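You operate a simulated robot arm through the tools that you are given. There is no shell and no other tool. Be economical: measure what you need, move in short steps, check, and stop when the job is done.

You run a simulated robot arm. Do the job below in one go: nothing can be reset, and whatever is moved stays where it is left.

TASK
Put things in order on the top of the writing desk. At the end: the black pot stands where the brown recorder foot stood; the teal spray can (marked "CARPET FOAM") stands where the green paperweight stood; the brown recorder foot is in the grey small tub; the green paperweight from the top of the writing desk stands where the black pot stood; whatever was shut is shut again. Leave all else as you found it, and nothing knocked over.

The check looks at the end state, three seconds after you hand in, the way a careful person would. Anything else that was tipped, shoved, dropped, spilled or broken makes it a failure.

THE ROBOT
A 5-joint arm with a two-finger parallel gripper, fixed in place. Base frame: the origin is at the foot of the arm, x ahead of it, y to its left, z up; the work surface is at about z = 0. Units: cm, degrees, N and s.
With the tool pointing down near the work surface it reaches from about 26 to 68 cm from the base axis. Its first joint turns from -66.0 to 66.0 degrees. The tool tilts only in the upright plane through the base axis and itself; it spins freely about its own axis. Payload 2.9 kg.
Tool frame: the origin (TCP) lies between the finger pads and is the grasp point; the fingertips stand 3 cm ahead of it; z points along the fingers, y is the line along which they close. Largest opening 11 cm; finger width 2, thickness 1; the body of the gripper, 4.8 by 11.2 cm, starts 5.5 cm behind the TCP.
Orientation is that of the tool frame in the base frame, as a unit quaternion [w, x, y, z]. With the fingers straight down and closing along the base's y, the tool's x points along the base's -x, its y along +y and its z along -z.

THE INTERFACE
- The arm moves only by the tool send_rows. Its argument "deltas" is a list that holds one entry, the list of rows, each a list of 7 numbers: the turn, a rotation vector about the tool's x, y, z in degrees, then the shift along the tool's x, y, z in cm, then the finger opening in cm, from 0 to 11. In form: [[[ax, ay, az, dx, dy, dz, gripper], ...]]. A call has 1 to 10 rows; each row shifts and turns the commanded pose from where the row before left it, along the tool's axes as they then stand. A row lasts 0.2 s, in which the tool goes at most 5 cm and 8.6 degrees; a call with a longer step from one row to the next is refused whole, and so is a gripper value outside its range. A pose out of reach is approached as far as the arm can. The call stops where the force on the tool passes 40 N (or 10 N more than at its start, if that is more) or the arm is blocked; 0.2 s more then pass. Each finger travels about 10.8 cm/s and halts on what it meets, pressing with about 36 N; the grip force reading is that of the motor and also rises with nothing between the fingers. The clock runs only during rows and for 0.2 s after the last one: add rows that do not move to give the fingers time. The reply holds the time, the measured pose of the TCP, the force on the tool along the base axes, the opening and the grip force, in the units named above and with some noise, with the torque about the TCP (base axes, N m) and any sound that the robot's microphone picked up.
- Cameras (640 x 400 px; columns grow to the right, rows downward): "scene" is fixed at [3.73, -45.81, 59.38]; the picture's right is [0.72, -0.69, 0.00], its down [-0.45, -0.47, -0.76] and it looks along [0.52, 0.55, -0.65] (base axes); focal length 238 px, centre (320, 200). "wrist" rides on the gripper at [7.2, 1.7, -10.3] in the tool frame; the picture's right is [-0.23, 0.97, 0.00], its down [-0.76, -0.18, -0.62] and it looks along [-0.61, -0.14, 0.78] (tool axes); focal length 222 px, centre (320, 200). There is no depth. A picture from a camera that has moved, and an enlarged one, comes with that camera's place and axes in the base frame and with its lens.
- get_image(camera): a new picture of that camera. The clock stands still meanwhile.
- zoom(camera, box): a new picture of the part [left, top, right, bottom] of that camera's present view, enlarged. The clock stands still meanwhile.
- close_job(): hands the job in; it is judged then, once.

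Work in short steps. Places have to be worked out from the pictures, the camera data and where the tool is seen: move nearer, look again, correct. Check each grasp and each placing, and mend what went wrong. You have 120 turns and 84 pictures in all, those below and enlarged ones among them. Open the gripper and draw the arm clear of the work before you hand the job in, unless the task says otherwise; then end with one line.

The tools are called as name(argument=value, ...) on one line, values as JSON. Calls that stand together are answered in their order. send_rows: Moves the arm, as the interface text tells. Its arguments: {"type":"object","properties":{"deltas":{"type":"array","items":{"type":"array","items":{"type":"array","items":{"type":"number"}}}}},"required":["deltas"]} The other tools are called the same way: get_image (camera) takes a picture; zoom (camera, box) takes an enlarged picture of a part of a camera's view; close_job () hands the job in.

At the start:

```text
time: 0.0
tcp_pos: [45.52, -5.31, 31.68]
ee_rot: [0.0, 0.0, 1.0, 0.0]
ft_force: [-1.0, -0.1, 0.2]
moment: [0.02, -0.02, 0.02]
finger_gap: 11.01
grasp_force: 0.2
```

scene: 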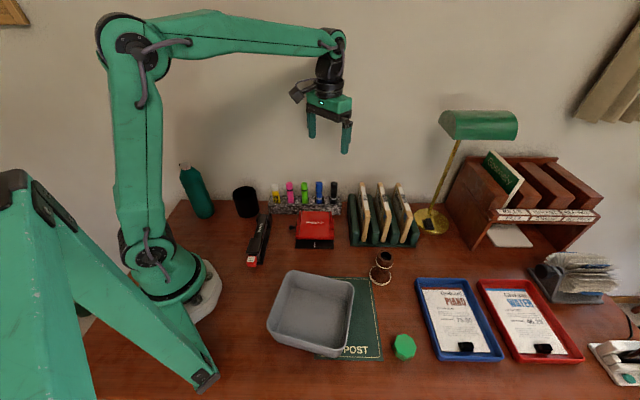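
wrist: 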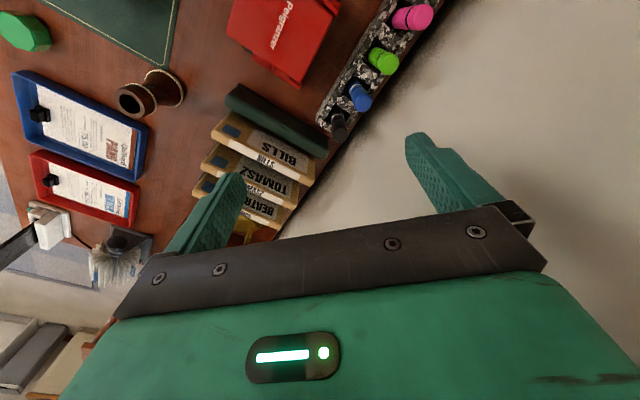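

I'll look closer at the objects in the scene to measure their places.

zoom(camera="scene", box=[160, 140, 320, 240])

zoom(camera="scene", box=[260, 230, 440, 370])

```text
4.00 times, centred on (240, 190) of scene
camera zoom: at [3.73, -45.81, 59.38], right [0.72, -0.69, 0.0], down [-0.45, -0.47, -0.76], along [0.52, 0.55, -0.65], focal length 952 px, centre (640, 240)
```

zoom: 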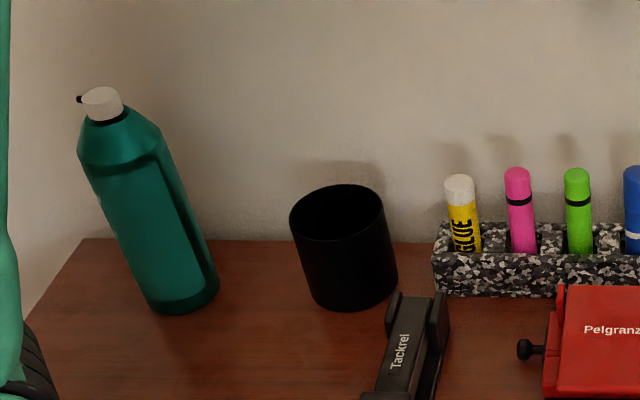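

```text
2.86 times, centred on (350, 300) of scene
camera zoom: at [3.73, -45.81, 59.38], right [0.72, -0.69, 0.0], down [-0.45, -0.47, -0.76], along [0.52, 0.55, -0.65], focal length 680 px, centre (234, -86)
```

zoom: 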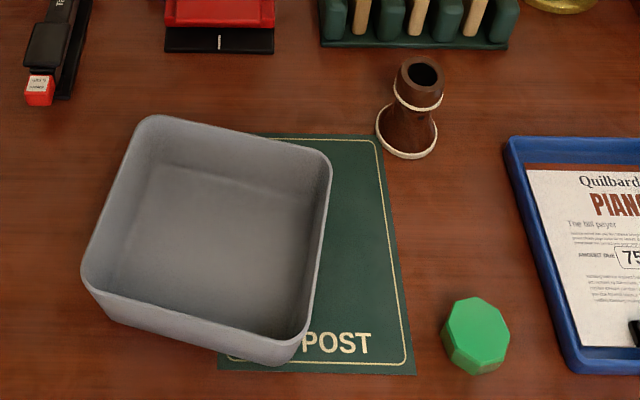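

Estimates: foot (40.3,-31.3), pot (28.1,17.9), can (16.8,28.2), paperweight (29.3,-45.5), tub centre about (21,-25). Order: foot, pot, paperweight, can. I'll hover over the foot.

send_rows(deltas=[[[0, 0, 0, 0.87, -4.33, 0, 11], [0, 0, 0, 0.87, -4.33, 0, 11], [0, 0, 0, 0.87, -4.33, 0, 11], [0, 0, 0, 0.87, -4.33, 0, 11], [0, 0, 0, 0.87, -4.33, 0, 11], [0, 0, 0, 0.87, -4.33, 0, 11], [0, 0, 0, 0, 0, 3.5, 11], [0, 0, 0, 0, 0, 3.5, 11], [0, 0, 0, 0, 0, 3.5, 11], [0, 0, 0, 0, 0, 0, 11]]])

get_image(camera="wrist")

get_image(camera="scene")

```text
time: 2.2
tcp_pos: [40.2, -31.3, 21.25]
ee_rot: [0.001, 0.0, 1.0, 0.0]
ft_force: [-0.1, -0.3, -0.5]
moment: [-0.01, 0.01, 0.02]
finger_gap: 10.99
grasp_force: 0.1
```

```text
79 pictures are left
camera wrist: at [32.96, -29.56, 31.64], right [0.23, 0.97, 0.0], down [0.76, -0.18, 0.62], along [0.61, -0.14, -0.78], focal length 222 px, centre (320, 200)
```

wrist: 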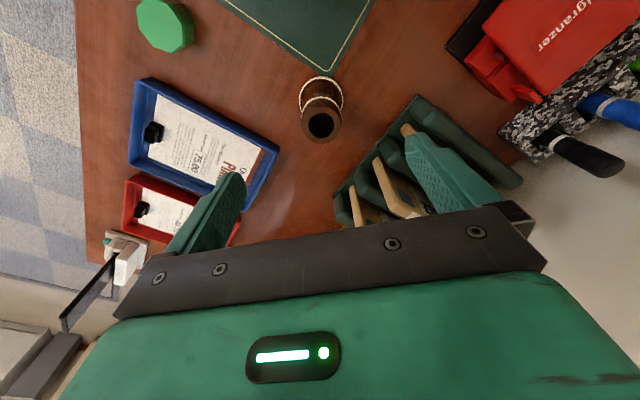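

```text
78 pictures are left
```

scene: 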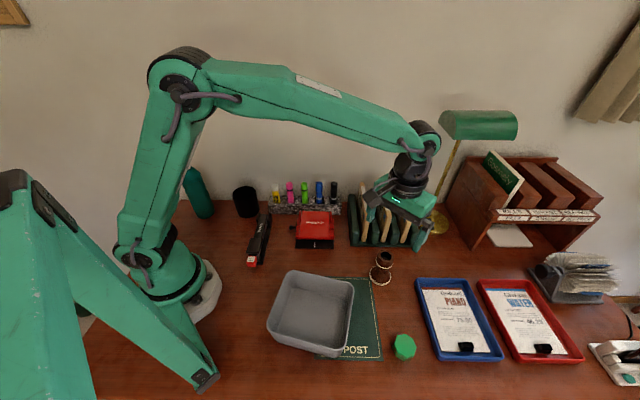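

Zoom the wrist view to refine the foot's place.

zoom(camera="wrist", box=[270, 60, 370, 150])

```text
4.44 times, centred on (320, 105) of wrist
camera zoom: at [32.96, -29.56, 31.64], right [0.23, 0.97, 0.0], down [0.76, -0.18, 0.62], along [0.61, -0.14, -0.78], focal length 987 px, centre (320, 622)
```

zoom: 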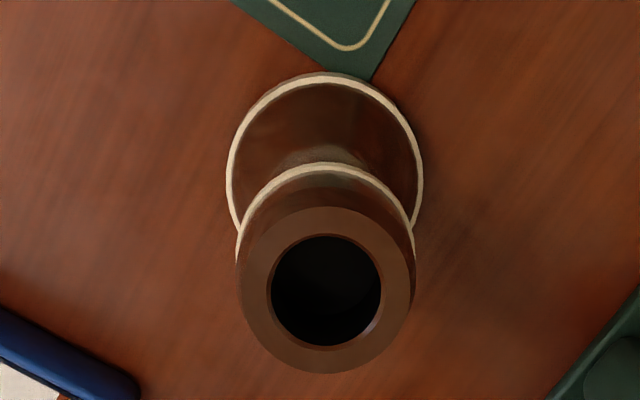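

Foot is at about (40.6,-31.1), top at z≈10.3, ~3.9 wide at top. Descend to z=8.4 and close.

send_rows(deltas=[[[0, 0, 0, -0.4, 0.2, 3, 11], [0, 0, 0, 0, 0, 3.5, 11], [0, 0, 0, 0, 0, 3.5, 11], [0, 0, 0, 0, 0, 2.8, 11], [0, 0, 0, 0, 0, 0, 8], [0, 0, 0, 0, 0, 0, 6], [0, 0, 0, 0, 0, 0, 4], [0, 0, 0, 0, 0, 0, 2], [0, 0, 0, 0, 0, 0, 2]]])

get_image(camera="wrist")

```text
time: 4.2
tcp_pos: [40.79, -30.73, 8.16]
ee_rot: [-0.001, 0.0, 1.0, 0.0]
ft_force: [0.1, -0.5, -0.5]
moment: [0.0, 0.02, 0.0]
finger_gap: 4.01
grasp_force: 36.6
```

```text
76 pictures are left
camera wrist: at [33.52, -29.18, 18.64], right [0.23, 0.97, 0.0], down [0.76, -0.18, 0.62], along [0.61, -0.14, -0.78], focal length 222 px, centre (320, 200)
```

wrist: 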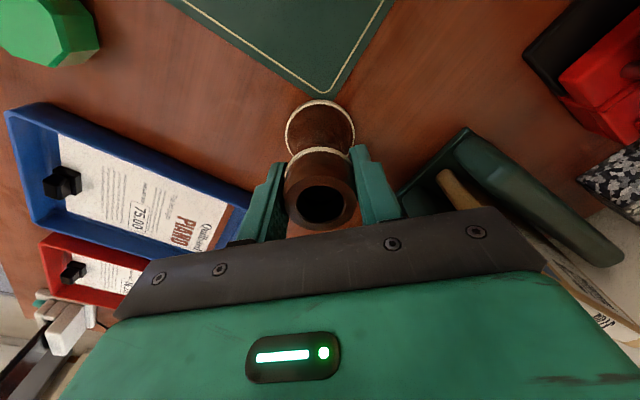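

Gripped (gap 4.0). Lift and carry toward the tub at about (21,-25).

send_rows(deltas=[[[0, 0, 0, 0, 0, -3, 2], [0, 0, 0, 0, 0, -4, 2], [0, 0, 0, 0, 0, -4, 2], [0, 0, 0, 0, 0, -4, 2], [0, 0, 0, 4, 1.2, 0, 2], [0, 0, 0, 4, 1.2, 0, 2], [0, 0, 0, 4, 1.2, 0, 2], [0, 0, 0, 4, 1.2, 0, 2], [0, 0, 0, 3, 1.0, 0, 2], [0, 0, 0, 0, 0, 0, 2]]])

get_image(camera="wrist")

zoom(camera="scene", box=[230, 170, 450, 370])

```text
time: 6.4
tcp_pos: [21.7, -25.17, 23.54]
ee_rot: [0.0, 0.0, 1.0, -0.001]
ft_force: [0.3, -0.1, -0.6]
moment: [-0.01, 0.0, 0.01]
finger_gap: 4.01
grasp_force: 36.2
```

```text
75 pictures are left
camera wrist: at [14.42, -23.47, 33.82], right [0.23, 0.97, 0.0], down [0.76, -0.18, 0.62], along [0.61, -0.14, -0.78], focal length 222 px, centre (320, 200)
```

wrist: 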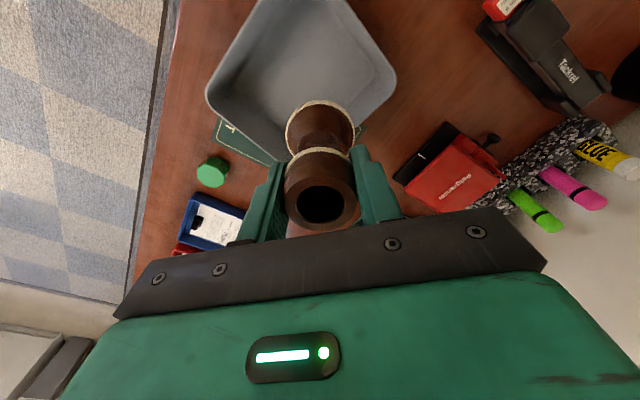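

```text
2.00 times, centred on (340, 270) of scene
camera zoom: at [3.72, -45.81, 59.38], right [0.72, -0.69, 0.0], down [-0.45, -0.47, -0.76], along [0.52, 0.55, -0.65], focal length 476 px, centre (280, 60)
```

zoom: 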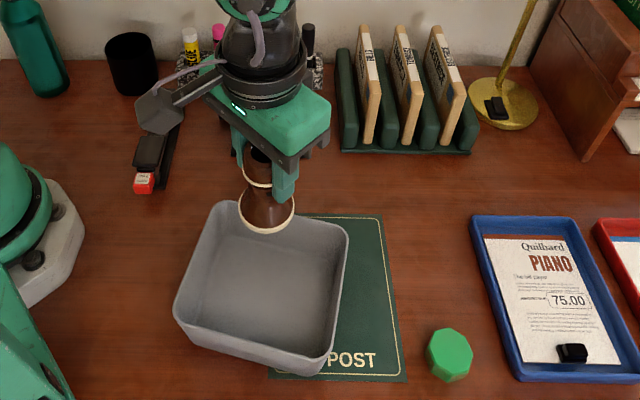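

Tub corners work out to a centre of (20,-26.3), rim ~6 high. Move over the centre and lower to just above the floor.

send_rows(deltas=[[[0, 0, 0, 1.6, -1.1, 0, 2], [0, 0, 0, 0, 0, 4, 2], [0, 0, 0, 0, 0, 4, 2], [0, 0, 0, 0, 0, 3, 2], [0, 0, 0, 0, 0, 2, 2], [0, 0, 0, 0, 0, 1, 2], [0, 0, 0, 0, 0, 0, 2]]])

zoom(camera="scene", box=[230, 170, 450, 370])

```text
time: 8.0
tcp_pos: [20.1, -26.31, 9.28]
ee_rot: [0.0, 0.001, 1.0, 0.0]
ft_force: [0.0, 0.3, 0.1]
moment: [-0.02, 0.0, 0.01]
finger_gap: 4.01
grasp_force: 35.9
```

```text
2.00 times, centred on (340, 270) of scene
camera zoom: at [3.73, -45.81, 59.38], right [0.72, -0.69, 0.0], down [-0.45, -0.47, -0.76], along [0.52, 0.55, -0.65], focal length 476 px, centre (280, 60)
```

zoom: 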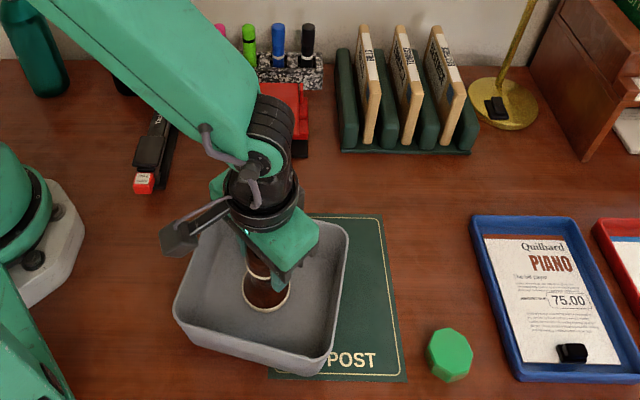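

Well inside the tub. Creep down until contact.

send_rows(deltas=[[[0, 0, 0, 0, 0, 0.3, 2], [0, 0, 0, 0, 0, 0.2, 2], [0, 0, 0, 0, 0, 0.2, 2], [0, 0, 0, 0, 0, 0, 2]]])

```text
time: 9.0
tcp_pos: [20.21, -26.41, 8.7]
ee_rot: [0.0, 0.0, 1.0, 0.0]
ft_force: [-3.7, 5.6, 17.9]
moment: [0.43, -0.08, 0.08]
finger_gap: 3.99
grasp_force: 35.9
```

Contact at z=8.7 (17.9 N up), so it stands on the tub floor. Ease up slightly, open a little, and rise.

send_rows(deltas=[[[0, 0, 0, 0, 0, -0.1, 2], [0, 0, 0, 0, 0, 0, 4.2], [0, 0, 0, 0, 0, 0, 5], [0, 0, 0, 0, 0, 0, 6], [0, 0, 0, 0, 0, 0, 6.5], [0, 0, 0, 0, 0, 0, 6.5], [0, 0, 0, 0, 0, -3, 6.5], [0, 0, 0, 0, 0, -4, 6.5], [0, 0, 0, 0, 0, -4, 6.5], [0, 0, 0, 0, 0, -4, 6.5]]])

get_image(camera="wrist")

```text
time: 11.2
tcp_pos: [19.94, -26.13, 23.83]
ee_rot: [-0.001, 0.0, 1.0, -0.001]
ft_force: [-0.5, -1.2, 0.0]
moment: [0.0, -0.02, 0.0]
finger_gap: 6.51
grasp_force: 0.1
```

```text
72 pictures are left
camera wrist: at [12.68, -24.46, 34.21], right [0.23, 0.97, 0.0], down [0.76, -0.18, 0.62], along [0.61, -0.14, -0.78], focal length 222 px, centre (320, 200)
```

wrist: 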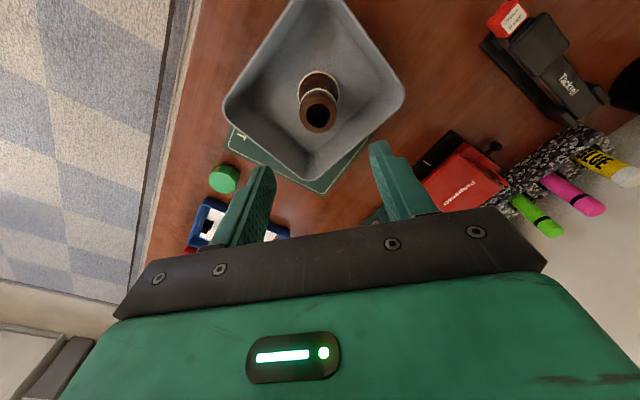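

Foot stands in the tub. Now fly to the pot, swinging outward and turning the gripper 45° to align with the wall.

send_rows(deltas=[[[0, 0, 0, -2.67, 3.5, -0.8, 9], [0, 0, 0, -2.67, 3.5, -0.8, 11], [0, 0, 0, -2.67, 3.5, -0.8, 11], [0, 0, 0, -2.67, 3.5, -0.8, 11], [0, 0, 0, -2.67, 3.5, -0.8, 11], [0, 0, 0, -2.67, 3.5, 0, 11], [0, 0, 0, 1.5, 3.5, 0, 11], [0, 0, 0, 1.5, 3.5, 0, 11], [0, 0, 0, 1.5, 3.5, 0, 11], [0, 0, 0, 0, 0, 0, 11]]])

send_rows(deltas=[[[0, 0, 0, 1.5, 3.5, 0, 11], [0, 0, 0, 1.5, 3.5, 0, 11], [0, 0, -7.5, 1.5, 1.8, 0, 11], [0, 0, -7.5, 0, 0, 0, 11], [0, 0, -7.5, 0, 0, 0, 11], [0, 0, -7.5, 0, 0, 0, 11], [0, 0, -7.5, 0, 0, 0, 11], [0, 0, -7.5, 0, 0, 0, 11], [0, 0, 0, 0, 0, 0, 11]]])

get_image(camera="wrist")

```text
time: 13.4
tcp_pos: [31.59, 5.33, 27.78]
ee_rot: [0.0, 0.0, 1.0, 0.0]
ft_force: [0.0, -0.4, 0.3]
moment: [0.02, -0.02, 0.02]
finger_gap: 11.0
grasp_force: 0.0
```

```text
time: 15.4
tcp_pos: [27.2, 13.86, 27.65]
ee_rot: [-0.001, -0.383, 0.924, 0.0]
ft_force: [-0.5, -0.3, -0.9]
moment: [-0.02, 0.01, -0.02]
finger_gap: 11.0
grasp_force: 0.1
```

```text
71 pictures are left
camera wrist: at [20.79, 10.0, 38.04], right [-0.53, 0.85, 0.0], down [0.66, 0.41, 0.62], along [0.53, 0.33, -0.78], focal length 222 px, centre (320, 200)
```

wrist: 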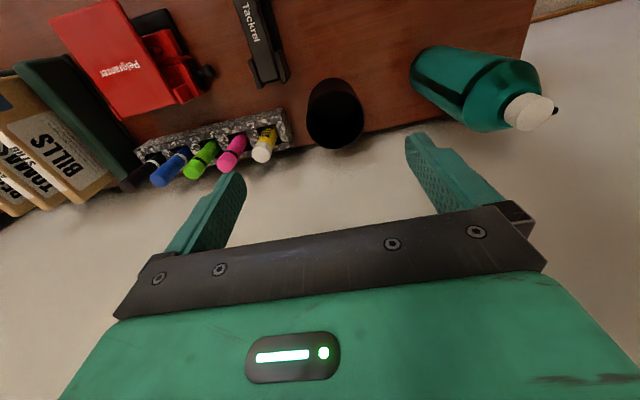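

zoom(camera="wrist", box=[220, 30, 460, 180])

```text
2.67 times, centred on (340, 105) of wrist
camera zoom: at [20.79, 10.0, 38.04], right [-0.53, 0.85, 0.0], down [0.66, 0.41, 0.62], along [0.53, 0.33, -0.78], focal length 592 px, centre (267, 453)
```

zoom: 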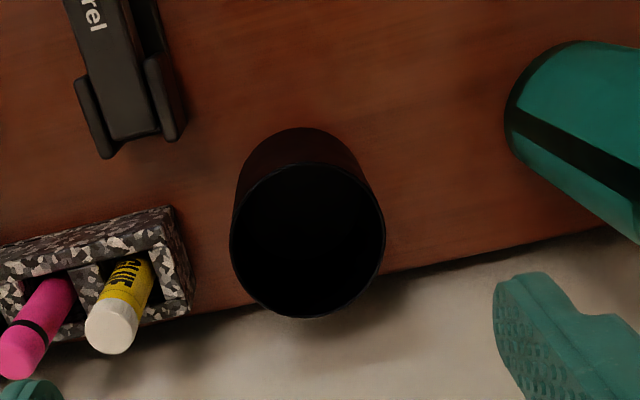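

Pot at about (28.3,17.3), ~7.8 wide. I'll turn to yaw 30° so the finger passes between stapler and pen holder, open to 9.6, and hover just above the rim to check.

send_rows(deltas=[[[0, 0, 7.5, 0, 0, 0, 9.6], [0, 0, 7.5, 0, 0, 0, 9.6], [0, 0, 0, -2.67, 2.43, 0, 9.6], [0, 0, 0, 0, 0, 4.5, 9.6], [0, 0, 0, 0, 0, 4.5, 9.6], [0, 0, 0, 0, 0, 4.5, 9.6], [0, 0, 0, 0, 0, 0, 9.6]]])

get_image(camera="wrist")

zoom(camera="scene", box=[160, 140, 320, 240])

```text
time: 17.0
tcp_pos: [28.61, 17.25, 14.11]
ee_rot: [0.0, -0.259, 0.966, 0.0]
ft_force: [0.4, 0.4, 0.3]
moment: [-0.06, 0.01, 0.01]
finger_gap: 9.6
grasp_force: 0.1
```

```text
69 pictures are left
camera wrist: at [21.33, 15.12, 24.55], right [-0.29, 0.96, 0.0], down [0.75, 0.23, 0.62], along [0.6, 0.18, -0.78], focal length 222 px, centre (320, 200)
```

wrist: 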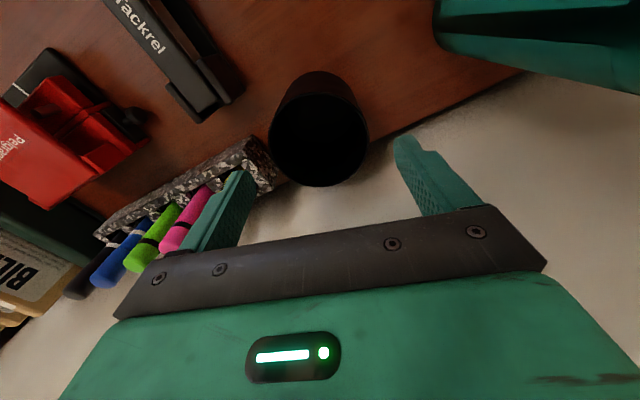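

```text
4.00 times, centred on (240, 190) of scene
camera zoom: at [3.73, -45.81, 59.38], right [0.72, -0.69, 0.0], down [-0.45, -0.47, -0.76], along [0.52, 0.55, -0.65], focal length 952 px, centre (640, 240)
```

zoom: 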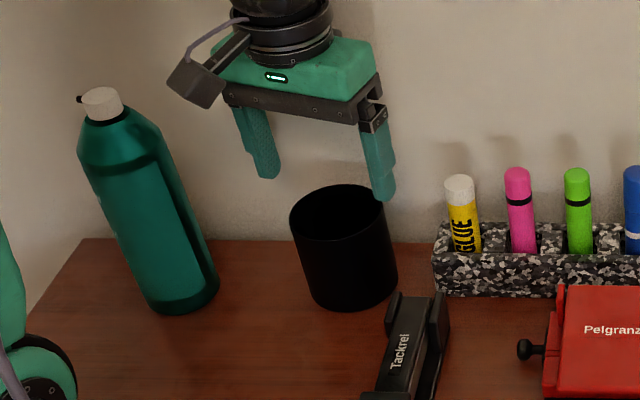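

zoom(camera="wrist", box=[200, 50, 440, 200])

```text
2.67 times, centred on (320, 125) of wrist
camera zoom: at [21.33, 15.12, 24.55], right [-0.29, 0.96, 0.0], down [0.75, 0.23, 0.62], along [0.6, 0.18, -0.78], focal length 592 px, centre (320, 400)
```

zoom: 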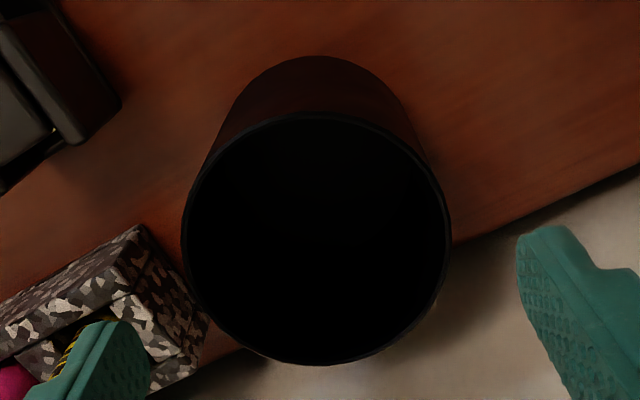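

Pot centre is about (28.1,17.05); shift back 0.5 and descend to z≈7. Finger clears holder and stapler by over 1 cm.

send_rows(deltas=[[[0, 0, 0, 0.5, 0, 0, 9.6], [0, 0, 0, 0, 0, 2.5, 9.6], [0, 0, 0, 0, 0, 2.5, 9.6], [0, 0, 0, 0, 0, 2, 9.6], [0, 0, 0, 0, 0, 0, 9.6]]])

zoom(camera="scene", box=[160, 140, 320, 240])

get_image(camera="wrist")

```text
time: 18.2
tcp_pos: [27.94, 17.11, 7.15]
ee_rot: [0.0, -0.259, 0.966, 0.0]
ft_force: [0.4, 0.3, 0.3]
moment: [-0.01, -0.01, 0.01]
finger_gap: 9.59
grasp_force: 0.3
```

```text
4.00 times, centred on (240, 190) of scene
camera zoom: at [3.73, -45.81, 59.38], right [0.72, -0.69, 0.0], down [-0.45, -0.47, -0.76], along [0.52, 0.55, -0.65], focal length 952 px, centre (640, 240)
```

zoom: 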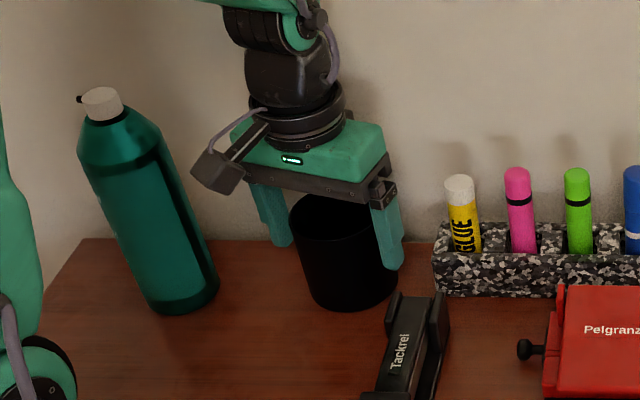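

```text
65 pictures are left
camera wrist: at [20.64, 14.89, 17.59], right [-0.29, 0.96, 0.0], down [0.75, 0.23, 0.62], along [0.6, 0.18, -0.78], focal length 222 px, centre (320, 200)
```

wrist: 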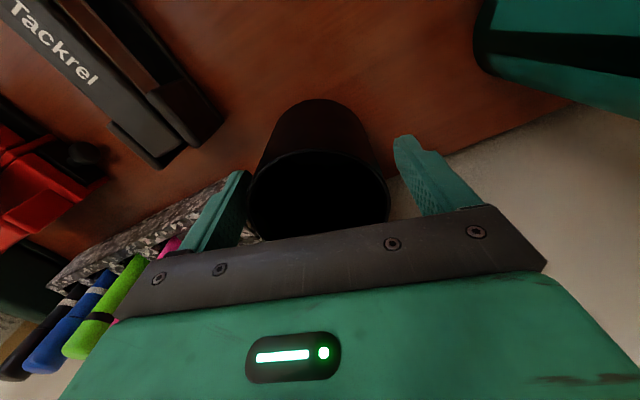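

Fingers straddle the pot cleanly. Close.

send_rows(deltas=[[[0, 0, 0, 0, 0, 0, 8.4], [0, 0, 0, 0, 0, 0, 7], [0, 0, 0, 0, 0, 0, 6], [0, 0, 0, 0, 0, 0, 6], [0, 0, 0, 0, 0, -1, 6], [0, 0, 0, 0, 0, 0, 6]]])

zoom(camera="scene", box=[160, 140, 320, 240])

```text
time: 19.6
tcp_pos: [27.81, 17.04, 8.35]
ee_rot: [0.0, -0.259, 0.966, 0.0]
ft_force: [-0.8, -0.7, -3.7]
moment: [-0.02, 0.02, 0.0]
finger_gap: 7.78
grasp_force: 36.8
```

```text
4.00 times, centred on (240, 190) of scene
camera zoom: at [3.73, -45.81, 59.38], right [0.72, -0.69, 0.0], down [-0.45, -0.47, -0.76], along [0.52, 0.55, -0.65], focal length 952 px, centre (640, 240)
```

zoom: 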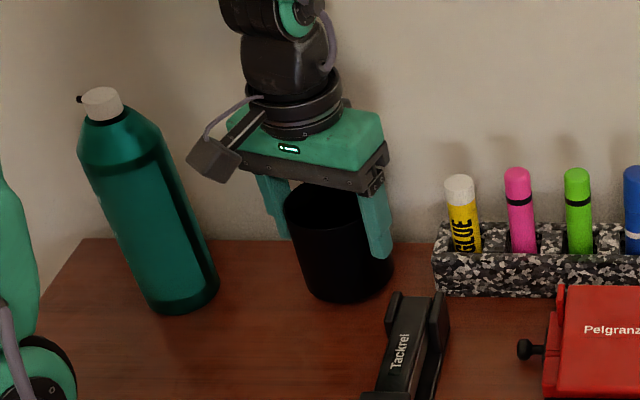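

Pot held (7.78 gap). Lift and carry toward the foot's old place at (40.6,-31.1).

send_rows(deltas=[[[0, 0, 0, 0, 0, -4, 6], [0, 0, 0, 0, 0, -4, 6], [0, 0, 0, 0, 0, -4, 6], [0, 0, 0, -0.07, -3.96, 0, 6], [0, 0, 0, -0.07, -3.96, 0, 6], [0, 0, 0, -0.07, -3.96, 0, 6], [0, 0, 0, -0.07, -3.96, 0, 6], [0, 0, 0, -0.07, -3.96, 0, 6], [0, 0, 0, 0, 0, 0, 6]]])

send_rows(deltas=[[[0, 0, 0, 1.9, -4.03, 0, 6], [0, 0, 0, 1.9, -4.03, 0, 6], [0, 0, 0, 1.9, -4.03, 0, 6], [0, 0, 0, 1.9, -4.03, 0, 6], [0, 0, 0, 1.9, -4.03, 0, 6], [0, 0, 0, 1.9, -4.03, 0, 6], [0, 0, 0, 1.9, -4.03, 0, 6], [0, 0, 0, 0, 0, 0, 6], [0, 0, 0, 0, 0, 0, 6]]])

get_image(camera="scene")

```text
time: 21.6
tcp_pos: [37.73, 0.23, 20.2]
ee_rot: [0.0, -0.258, 0.966, 0.0]
ft_force: [-0.3, 0.1, -2.5]
moment: [0.01, 0.05, -0.06]
finger_gap: 7.77
grasp_force: 35.9
```

```text
time: 23.6
tcp_pos: [40.58, -31.38, 20.04]
ee_rot: [0.0, -0.259, 0.966, -0.001]
ft_force: [-0.1, 0.3, -2.7]
moment: [-0.04, 0.02, 0.03]
finger_gap: 7.78
grasp_force: 36.2
```

```text
63 pictures are left
```

scene: 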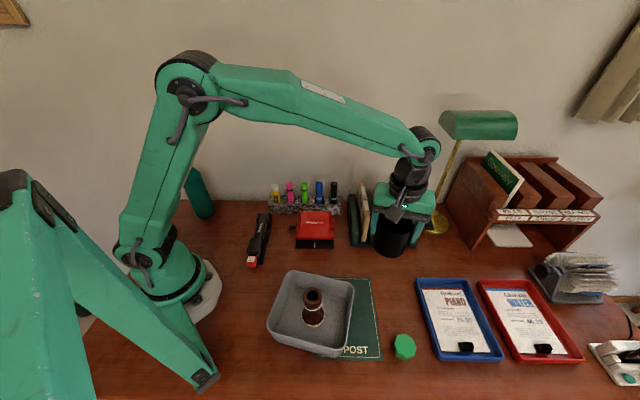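

Over the target. Lower and creep to contact.

send_rows(deltas=[[[0, 0, 0, 0, 0, 4, 6], [0, 0, 0, 0, 0, 4, 6], [0, 0, 0, 0, 0, 3, 6], [0, 0, 0, 0, 0, 1.2, 6], [0, 0, 0, 0, 0, 0, 6], [0, 0, 0, 0, 0, 0.3, 6], [0, 0, 0, 0, 0, 0.2, 6], [0, 0, 0, 0, 0, 0, 6]]])

zoom(camera="scene", box=[260, 170, 460, 370])

```text
time: 25.4
tcp_pos: [40.68, -30.94, 7.4]
ee_rot: [0.0, -0.259, 0.966, 0.0]
ft_force: [-1.4, -0.6, -2.7]
moment: [0.01, 0.0, 0.02]
finger_gap: 7.77
grasp_force: 36.2
```

```text
2.00 times, centred on (360, 270) of scene
camera zoom: at [3.73, -45.81, 59.38], right [0.72, -0.69, 0.0], down [-0.45, -0.47, -0.76], along [0.52, 0.55, -0.65], focal length 476 px, centre (240, 60)
```

zoom: 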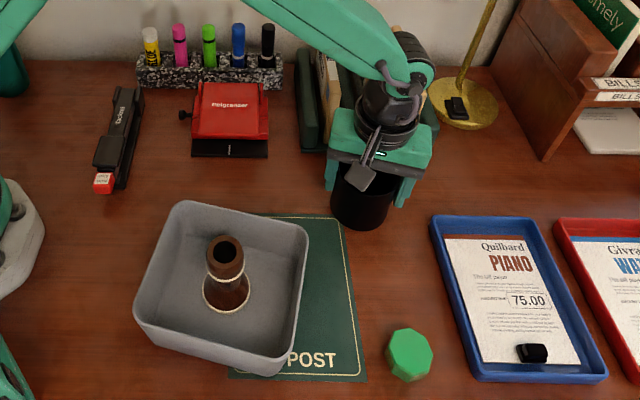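

No contact yet; creep further.

send_rows(deltas=[[[0, 0, 0, 0, 0, 0.15, 6], [0, 0, 0, 0, 0, 0.15, 6], [0, 0, 0, 0, 0, 0.15, 6], [0, 0, 0, 0, 0, 0, 6]]])

```text
time: 26.4
tcp_pos: [40.58, -30.98, 7.21]
ee_rot: [0.0, -0.258, 0.966, -0.001]
ft_force: [-4.2, -3.5, 10.6]
moment: [0.18, 0.49, 0.18]
finger_gap: 7.73
grasp_force: 36.1
```

Contact at z≈7.2. Ease, open, and rise.

send_rows(deltas=[[[0, 0, 0, 0, 0, -0.1, 6], [0, 0, 0, 0, 0, 0, 8], [0, 0, 0, 0, 0, 0, 9], [0, 0, 0, 0, 0, 0, 10], [0, 0, 0, 0, 0, 0, 10], [0, 0, 0, 0, 0, -3, 10], [0, 0, 0, 0, 0, -4, 10], [0, 0, 0, 0, 0, -4, 10], [0, 0, 0, 0, 0, -4, 10], [0, 0, 0, 0, 0, 0, 10]]])

get_image(camera="wrist")

```text
time: 28.6
tcp_pos: [40.61, -30.91, 22.09]
ee_rot: [0.0, -0.259, 0.966, 0.0]
ft_force: [-0.2, 0.6, 0.4]
moment: [0.01, 0.01, 0.0]
finger_gap: 10.02
grasp_force: 0.1
```

```text
61 pictures are left
camera wrist: at [33.42, -33.12, 32.5], right [-0.29, 0.96, 0.0], down [0.75, 0.23, 0.62], along [0.6, 0.18, -0.78], focal length 222 px, centre (320, 200)
```

wrist: 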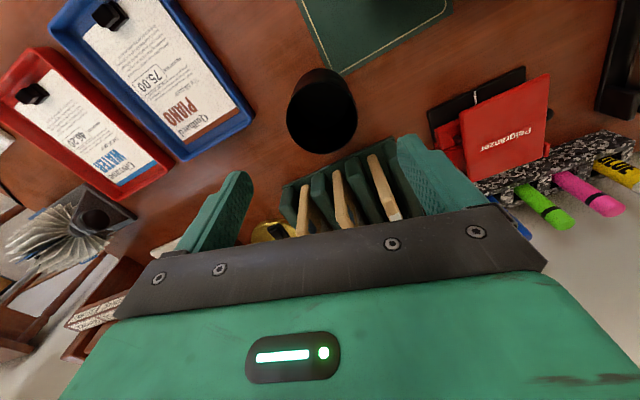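

Pot is standing. Move over the paperweight and look.

send_rows(deltas=[[[0, 0, 0, 4.28, -1.75, 0, 10], [0, 0, 0, 4.28, -1.75, 0, 10], [0, 0, 0, 4.28, -1.75, 0, 10], [0, 0, 0, 4.28, -1.75, 0, 10], [0, 0, 0, 0, 0, 4, 10], [0, 0, 0, 0, 0, 4, 10], [0, 0, 0, 0, 0, 0, 10]]])

get_image(camera="wrist")

zoom(camera="scene", box=[340, 280, 480, 400])

```text
time: 30.2
tcp_pos: [29.51, -45.07, 14.11]
ee_rot: [-0.001, -0.258, 0.966, 0.0]
ft_force: [-0.1, -0.1, -0.6]
moment: [0.01, 0.02, -0.01]
finger_gap: 10.02
grasp_force: 0.1
```

```text
60 pictures are left
camera wrist: at [22.31, -47.25, 24.47], right [-0.29, 0.96, 0.0], down [0.75, 0.23, 0.62], along [0.6, 0.18, -0.78], focal length 222 px, centre (320, 200)
```

wrist: 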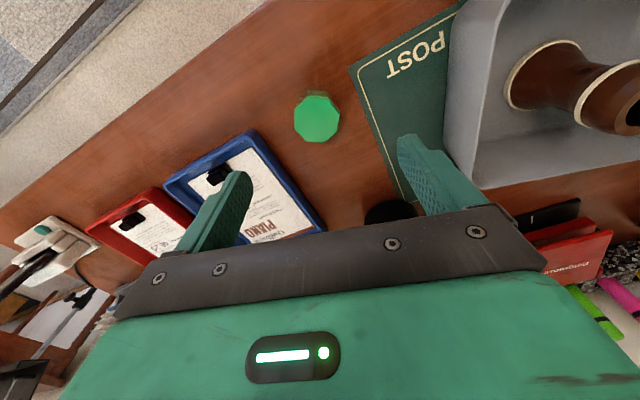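

```text
3.33 times, centred on (410, 340) of scene
camera zoom: at [3.72, -45.81, 59.38], right [0.72, -0.69, 0.0], down [-0.45, -0.47, -0.76], along [0.52, 0.55, -0.65], focal length 793 px, centre (20, -267)
```

zoom: 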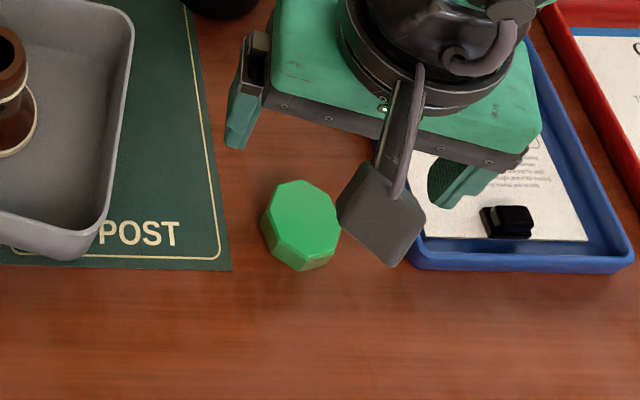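

zoom(camera="wrist", box=[240, 70, 400, 170])

```text
4.00 times, centred on (320, 120) of wrist
camera zoom: at [22.31, -47.25, 24.47], right [-0.29, 0.96, 0.0], down [0.75, 0.23, 0.62], along [0.6, 0.18, -0.78], focal length 888 px, centre (320, 520)
```

zoom: 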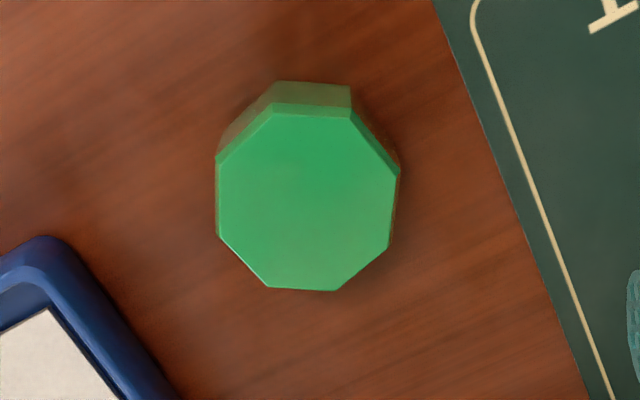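

Paperweight at about (29.5,-45.45), 2.4 tall, 4.5 wide. Align with its flats, descend to z≈3.5 with 7.5 opening.

send_rows(deltas=[[[0, 0, 0, 0.05, -0.3, 0, 7.5], [0, 0, 7, 0, 0, 0, 7.5], [0, 0, 7, 0, 0, 0, 7.5], [0, 0, 0, 0, 0, 4, 7.5], [0, 0, 0, 0, 0, 4, 7.5], [0, 0, 0, 0, 0, 2, 7.5], [0, 0, 0, 0, 0, 0.6, 7.5], [0, 0, 0, 0, 0, 0, 7.5]]])

get_image(camera="wrist")

```text
time: 32.0
tcp_pos: [29.33, -45.88, 3.25]
ee_rot: [0.0, -0.139, 0.99, 0.0]
ft_force: [0.2, 0.6, 0.2]
moment: [-0.01, -0.03, 0.0]
finger_gap: 7.48
grasp_force: 0.1
```

```text
57 pictures are left
camera wrist: at [21.92, -46.24, 13.73], right [-0.05, 1.0, 0.0], down [0.78, 0.04, 0.62], along [0.62, 0.03, -0.78], focal length 222 px, centre (320, 200)
```

wrist: 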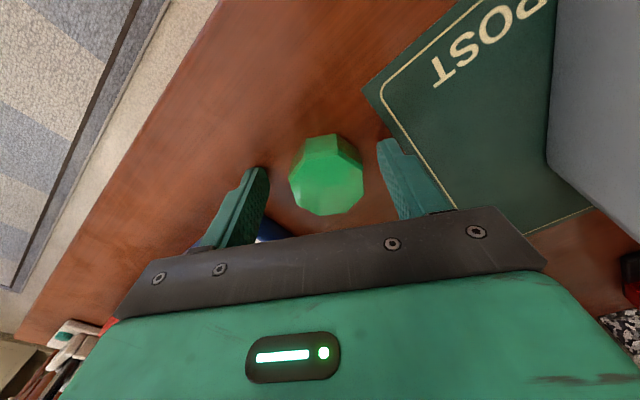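

Centred between the fingers. Close and lift slightly.

send_rows(deltas=[[[0, 0, 0, 0, 0, 0, 6], [0, 0, 0, 0, 0, 0, 4.5], [0, 0, 0, 0, 0, 0, 3], [0, 0, 0, 0, 0, 0, 2.5], [0, 0, 0, 0, 0, 0, 2.5], [0, 0, 0, 0, 0, -2, 2.5], [0, 0, 0, 0, 0, -3, 2.5], [0, 0, 0, 0, 0, 0, 2.5]]])

get_image(camera="wrist")

```text
time: 33.8
tcp_pos: [29.46, -46.1, 8.59]
ee_rot: [0.0, -0.139, 0.99, 0.0]
ft_force: [-0.8, 1.0, -0.7]
moment: [0.0, -0.03, -0.01]
finger_gap: 4.4
grasp_force: 35.7
```

```text
56 pictures are left
camera wrist: at [21.98, -46.46, 18.97], right [-0.05, 1.0, 0.0], down [0.78, 0.04, 0.62], along [0.62, 0.03, -0.78], focal length 222 px, centre (320, 200)
```

wrist: 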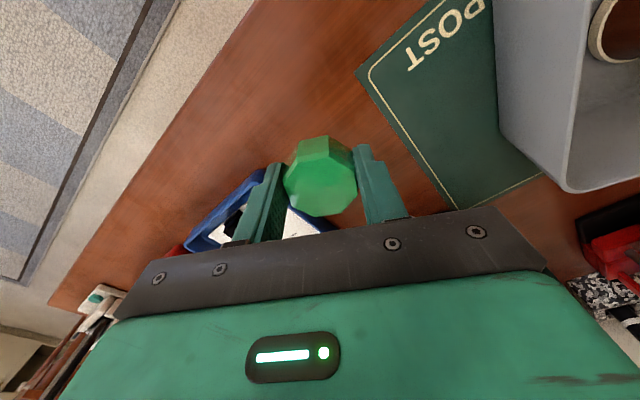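

Held (4.4). Lift and carry to the pot's former place (28.0,17.1).

send_rows(deltas=[[[0, 0, 0, 0, 0, -4.5, 2.5], [0, 0, 0, 0, 0, -4.5, 2.5], [0, 0, 0, 0, 0, -4.5, 2.5], [0, 0, 0, -2.54, 3.71, 0, 2.5], [0, 0, 0, -2.54, 3.71, 0, 2.5], [0, 0, 0, -2.54, 3.71, 0, 2.5], [0, 0, 0, -2.54, 3.71, 0, 2.5], [0, 0, 0, -2.54, 3.71, 0, 2.5], [0, 0, 0, -2.54, 3.71, 0, 2.5]]])

send_rows(deltas=[[[0, 0, 0, -1.1, 3.84, 0, 2.5], [0, 0, 0, -1.1, 3.84, 0, 2.5], [0, 0, 0, -1.1, 3.84, 0, 2.5], [0, 0, 0, -1.1, 3.84, 0, 2.5], [0, 0, 0, -1.1, 3.84, 0, 2.5], [0, 0, 0, 0, 0, 0, 2.5], [0, 0, 0, 0, 0, 0, 2.5]]])

send_rows(deltas=[[[0, 0, 0, 0.98, 3.84, 0, 2.5], [0, 0, 0, 0.98, 3.84, 0, 2.5], [0, 0, 0, 0.98, 3.84, 0, 2.5], [0, 0, 0, 0.98, 3.84, 0, 2.5], [0, 0, 0, 0.98, 3.84, 0, 2.5], [0, 0, -7, 0, 0, 0, 2.5], [0, 0, -7, 0, 0, 0, 2.5], [0, 0, 0, 0, 0, 0, 2.5], [0, 0, 0, 0, 0, 0, 2.5]]])

get_image(camera="wrist")

```text
time: 35.8
tcp_pos: [37.77, -20.51, 21.78]
ee_rot: [0.0, -0.14, 0.99, 0.0]
ft_force: [-0.3, -0.4, -0.6]
moment: [0.0, 0.02, 0.02]
finger_gap: 4.38
grasp_force: 35.9
```

```text
time: 37.4
tcp_pos: [37.59, -0.02, 21.86]
ee_rot: [0.001, -0.139, 0.99, -0.001]
ft_force: [-1.0, 0.4, -0.6]
moment: [0.0, -0.01, 0.0]
finger_gap: 4.4
grasp_force: 35.9
```

```text
time: 39.4
tcp_pos: [28.06, 16.93, 22.04]
ee_rot: [0.0, -0.258, 0.966, 0.0]
ft_force: [1.5, -0.4, -1.8]
moment: [-0.02, -0.02, 0.01]
finger_gap: 4.4
grasp_force: 35.5
```

```text
55 pictures are left
camera wrist: at [20.81, 14.58, 32.47], right [-0.29, 0.96, 0.0], down [0.75, 0.23, 0.62], along [0.6, 0.18, -0.78], focal length 222 px, centre (320, 200)
```

wrist: 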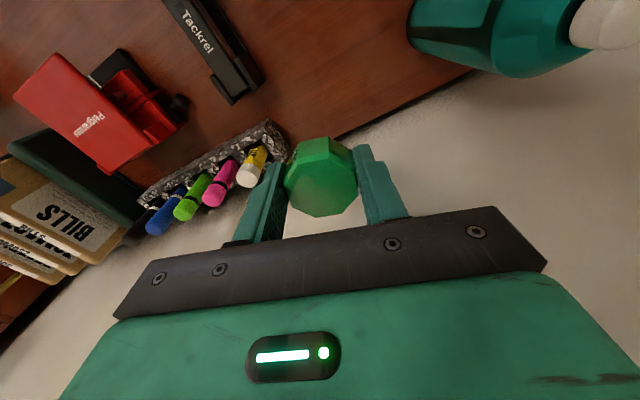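

Over the spot; lower.

send_rows(deltas=[[[0, 0, 0, 0, 0.1, 4, 2.5], [0, 0, 0, 0, 0, 4, 2.5], [0, 0, 0, 0, 0, 4, 2.5], [0, 0, 0, 0, 0, 4, 2.5], [0, 0, 0, 0, 0, 2, 2.5], [0, 0, 0, 0, 0, 0, 2.5], [0, 0, 0, 0, 0, 0.3, 2.5], [0, 0, 0, 0, 0, 0.2, 2.5], [0, 0, 0, 0, 0, 0, 2.5]]])

zoom(camera="scene", box=[160, 140, 320, 240])

```text
time: 41.4
tcp_pos: [27.98, 17.03, 3.61]
ee_rot: [-0.001, -0.258, 0.966, 0.0]
ft_force: [0.8, 0.3, -1.2]
moment: [0.0, 0.0, -0.03]
finger_gap: 4.4
grasp_force: 36.2
```

```text
4.00 times, centred on (240, 190) of scene
camera zoom: at [3.73, -45.81, 59.38], right [0.72, -0.69, 0.0], down [-0.45, -0.47, -0.76], along [0.52, 0.55, -0.65], focal length 952 px, centre (640, 240)
```

zoom: 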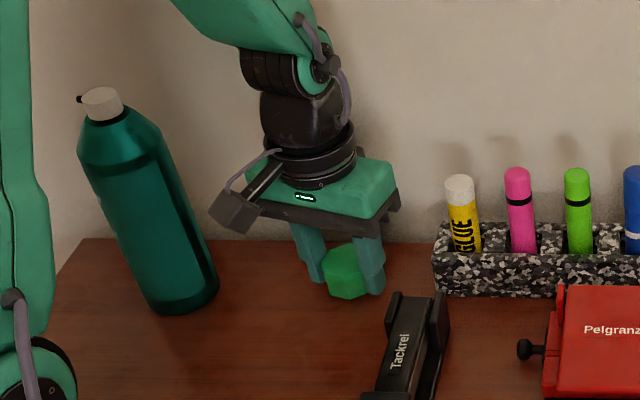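

send_rows(deltas=[[[0, 0, 0, 0, 0, 0.15, 2.5], [0, 0, 0, 0, 0, 0.15, 2.5], [0, 0, 0, 0, 0, 0.1, 2.5], [0, 0, 0, 0, 0, 0, 2.5]]])

```text
time: 42.4
tcp_pos: [27.78, 17.0, 3.3]
ee_rot: [0.001, -0.258, 0.966, 0.0]
ft_force: [1.8, -7.2, 24.5]
moment: [-0.14, -0.09, -0.06]
finger_gap: 4.39
grasp_force: 36.1
```

Contact. Ease, release, rise.

send_rows(deltas=[[[0, 0, 0, 0, 0, -0.12, 2.5], [0, 0, 0, 0, 0, 0, 4.6], [0, 0, 0, 0, 0, 0, 5.5], [0, 0, 0, 0, 0, 0, 6.2], [0, 0, 0, 0, 0, 0, 6.2], [0, 0, 0, 0, 0, -3, 6.2], [0, 0, 0, 0, 0, -4.5, 6.2], [0, 0, 0, 0, 0, -4.5, 6.2], [0, 0, 0, 0, 0, -4.5, 6.2], [0, 0, 0, 0, 0, -4.5, 6.2]]])

get_image(camera="wrist")

zoom(camera="scene", box=[160, 140, 320, 240])

```text
time: 44.6
tcp_pos: [28.02, 16.91, 24.34]
ee_rot: [-0.001, -0.259, 0.966, -0.001]
ft_force: [0.7, -0.4, 0.5]
moment: [0.04, 0.02, 0.01]
finger_gap: 6.18
grasp_force: 0.0
```

```text
53 pictures are left
camera wrist: at [20.85, 14.74, 34.81], right [-0.29, 0.96, 0.0], down [0.75, 0.23, 0.62], along [0.6, 0.18, -0.78], focal length 222 px, centre (320, 200)
```

wrist: 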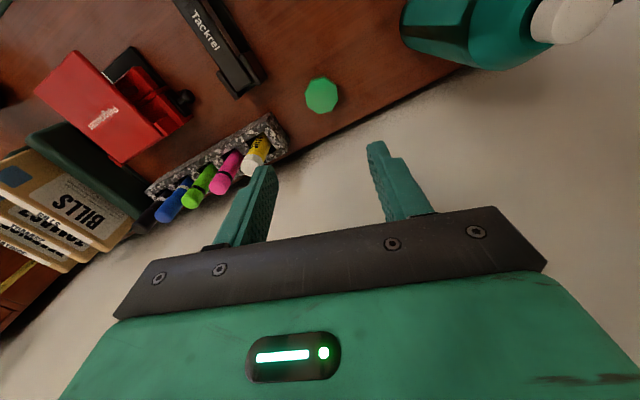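

```text
4.00 times, centred on (240, 190) of scene
camera zoom: at [3.73, -45.81, 59.38], right [0.72, -0.69, 0.0], down [-0.45, -0.47, -0.76], along [0.52, 0.55, -0.65], focal length 952 px, centre (640, 240)
```

zoom: 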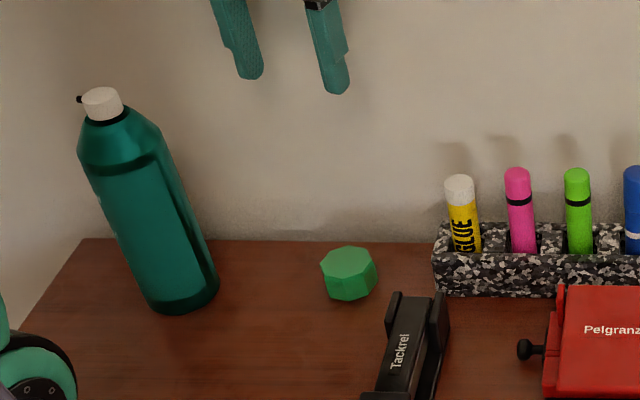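

Paperweight placed well. Rise, turn to yaw 45° and move above the can.

send_rows(deltas=[[[0, 0, -7.5, 0, 0, -4, 8], [0, 0, -7.5, 0, 0, -4, 11], [0, 0, 0, 0, 4, 0, 11], [0, 0, 0, 0, 4, 0, 11], [0, 0, 0, 0, 4, 0, 11], [0, 0, 0, 0, 3, 0, 11], [0, 0, 0, 0, 0, 0, 11], [0, 0, 0, 0, 0, 0, 11]]])

get_image(camera="wrist")

get_image(camera="scene")

```text
time: 46.4
tcp_pos: [17.43, 27.67, 32.28]
ee_rot: [0.0, -0.382, 0.924, 0.0]
ft_force: [-0.1, 0.0, 0.7]
moment: [-0.02, -0.02, 0.02]
finger_gap: 11.02
grasp_force: 0.0
```

```text
51 pictures are left
camera wrist: at [11.18, 23.67, 42.74], right [-0.53, 0.85, 0.0], down [0.66, 0.41, 0.62], along [0.53, 0.33, -0.78], focal length 222 px, centre (320, 200)
```

wrist: 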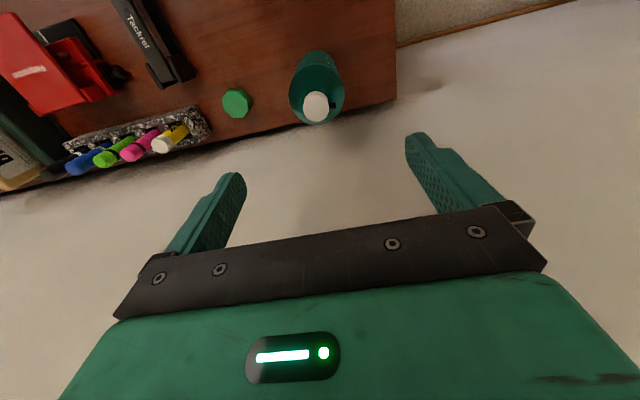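

```text
50 pictures are left
```

scene: 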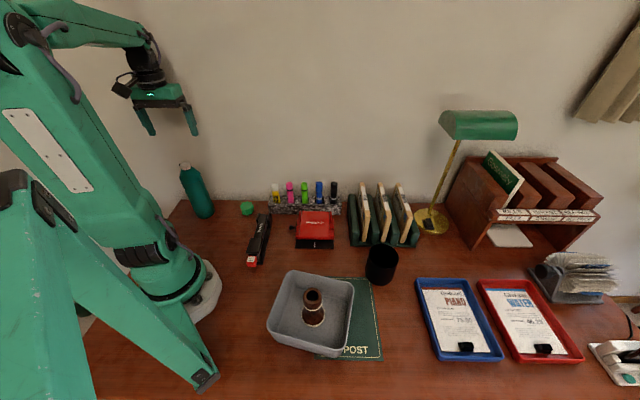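

zoom(camera="wrist", box=[260, 30, 380, 140])

```text
3.64 times, centred on (320, 85) of wrist
camera zoom: at [11.18, 23.67, 42.74], right [-0.53, 0.85, 0.0], down [0.66, 0.41, 0.62], along [0.53, 0.33, -0.78], focal length 808 px, centre (320, 618)
```

zoom: 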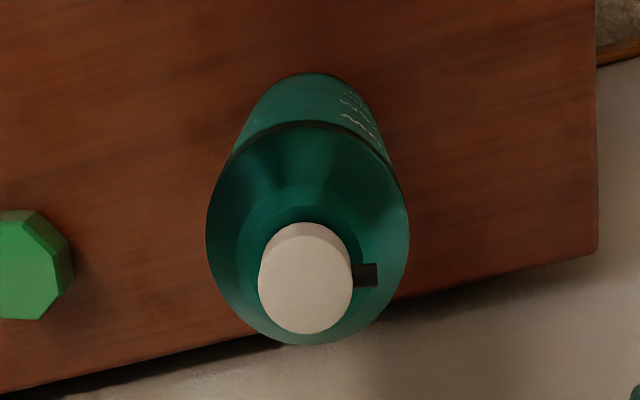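

Can axis at about (16.9,26.9), 6.65 wide. Shift and descend partway, then check clearance from palm to cap.

send_rows(deltas=[[[0, 0, 0, 0.93, -0.2, 0, 11], [0, 0, 0, 0, 0, 4, 11], [0, 0, 0, 0, 0, 4, 11], [0, 0, 0, 0, 0, 3, 11], [0, 0, 0, 0, 0, 3, 11], [0, 0, 0, 0, 0, 0, 11]]])

get_image(camera="wrist")

zoom(camera="scene", box=[100, 100, 260, 220])

```text
time: 47.8
tcp_pos: [16.84, 26.87, 18.35]
ee_rot: [0.001, -0.384, 0.924, 0.0]
ft_force: [-0.5, -0.3, 0.7]
moment: [0.0, 0.02, -0.02]
finger_gap: 11.01
grasp_force: 0.0
```

```text
48 pictures are left
camera wrist: at [10.58, 22.93, 28.68], right [-0.53, 0.85, 0.0], down [0.66, 0.41, 0.62], along [0.53, 0.33, -0.78], focal length 222 px, centre (320, 200)
```

wrist: 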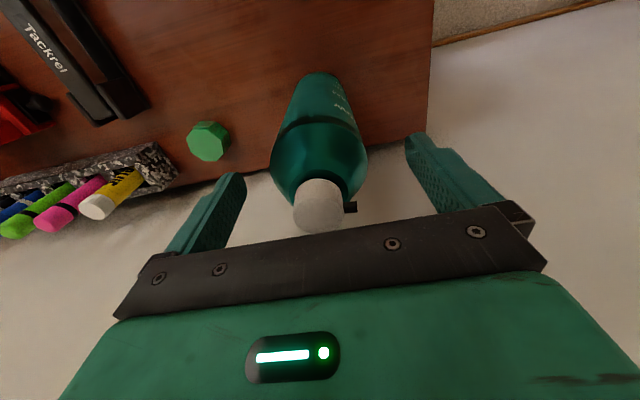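

```text
3.33 times, centred on (180, 160) of scene
camera zoom: at [3.73, -45.81, 59.38], right [0.72, -0.69, 0.0], down [-0.45, -0.47, -0.76], along [0.52, 0.55, -0.65], focal length 793 px, centre (787, 333)
```

zoom: 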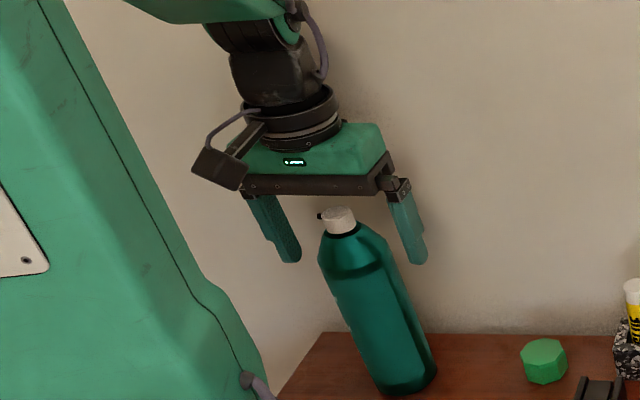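

Well aligned. Creep down, watching force and the palm-cap gap.

send_rows(deltas=[[[0, 0, 0, 0, 0, 1, 11], [0, 0, 0, 0, 0, 0.7, 11], [0, 0, 0, 0, 0, 0.3, 11], [0, 0, 0, 0, 0, 0.2, 11], [0, 0, 0, 0, 0, 0, 11]]])

zoom(camera="scene", box=[150, 130, 230, 190])

get_image(camera="wrist")

```text
time: 49.0
tcp_pos: [16.72, 26.75, 15.98]
ee_rot: [0.001, -0.383, 0.924, 0.0]
ft_force: [-0.3, 0.6, -0.7]
moment: [0.03, 0.0, -0.01]
finger_gap: 11.02
grasp_force: 0.0
```

```text
6.67 times, centred on (190, 160) of scene
camera zoom: at [3.73, -45.81, 59.38], right [0.72, -0.69, 0.0], down [-0.45, -0.47, -0.76], along [0.52, 0.55, -0.65], focal length 1587 px, centre (1187, 467)
```

zoom: 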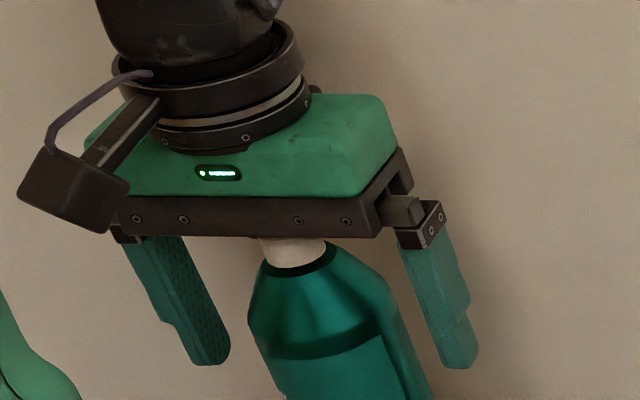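

```text
45 pictures are left
camera wrist: at [10.35, 22.91, 26.48], right [-0.53, 0.85, 0.0], down [0.66, 0.41, 0.62], along [0.53, 0.33, -0.78], focal length 222 px, centre (320, 200)
```

wrist: 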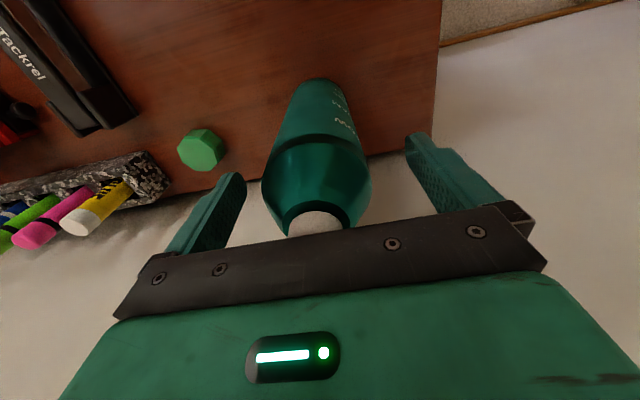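

send_rows(deltas=[[[0, 0, 0, 0, 0, 0.2, 11], [0, 0, 0, 0, 0, 0.2, 11], [0, 0, 0, 0, 0, 0.2, 11], [0, 0, 0, 0, 0, 0, 11]]])

```text
time: 50.0
tcp_pos: [16.75, 26.85, 15.51]
ee_rot: [0.0, -0.383, 0.924, 0.0]
ft_force: [-0.2, 0.0, -0.6]
moment: [0.02, 0.0, 0.02]
finger_gap: 11.0
grasp_force: 0.0
```

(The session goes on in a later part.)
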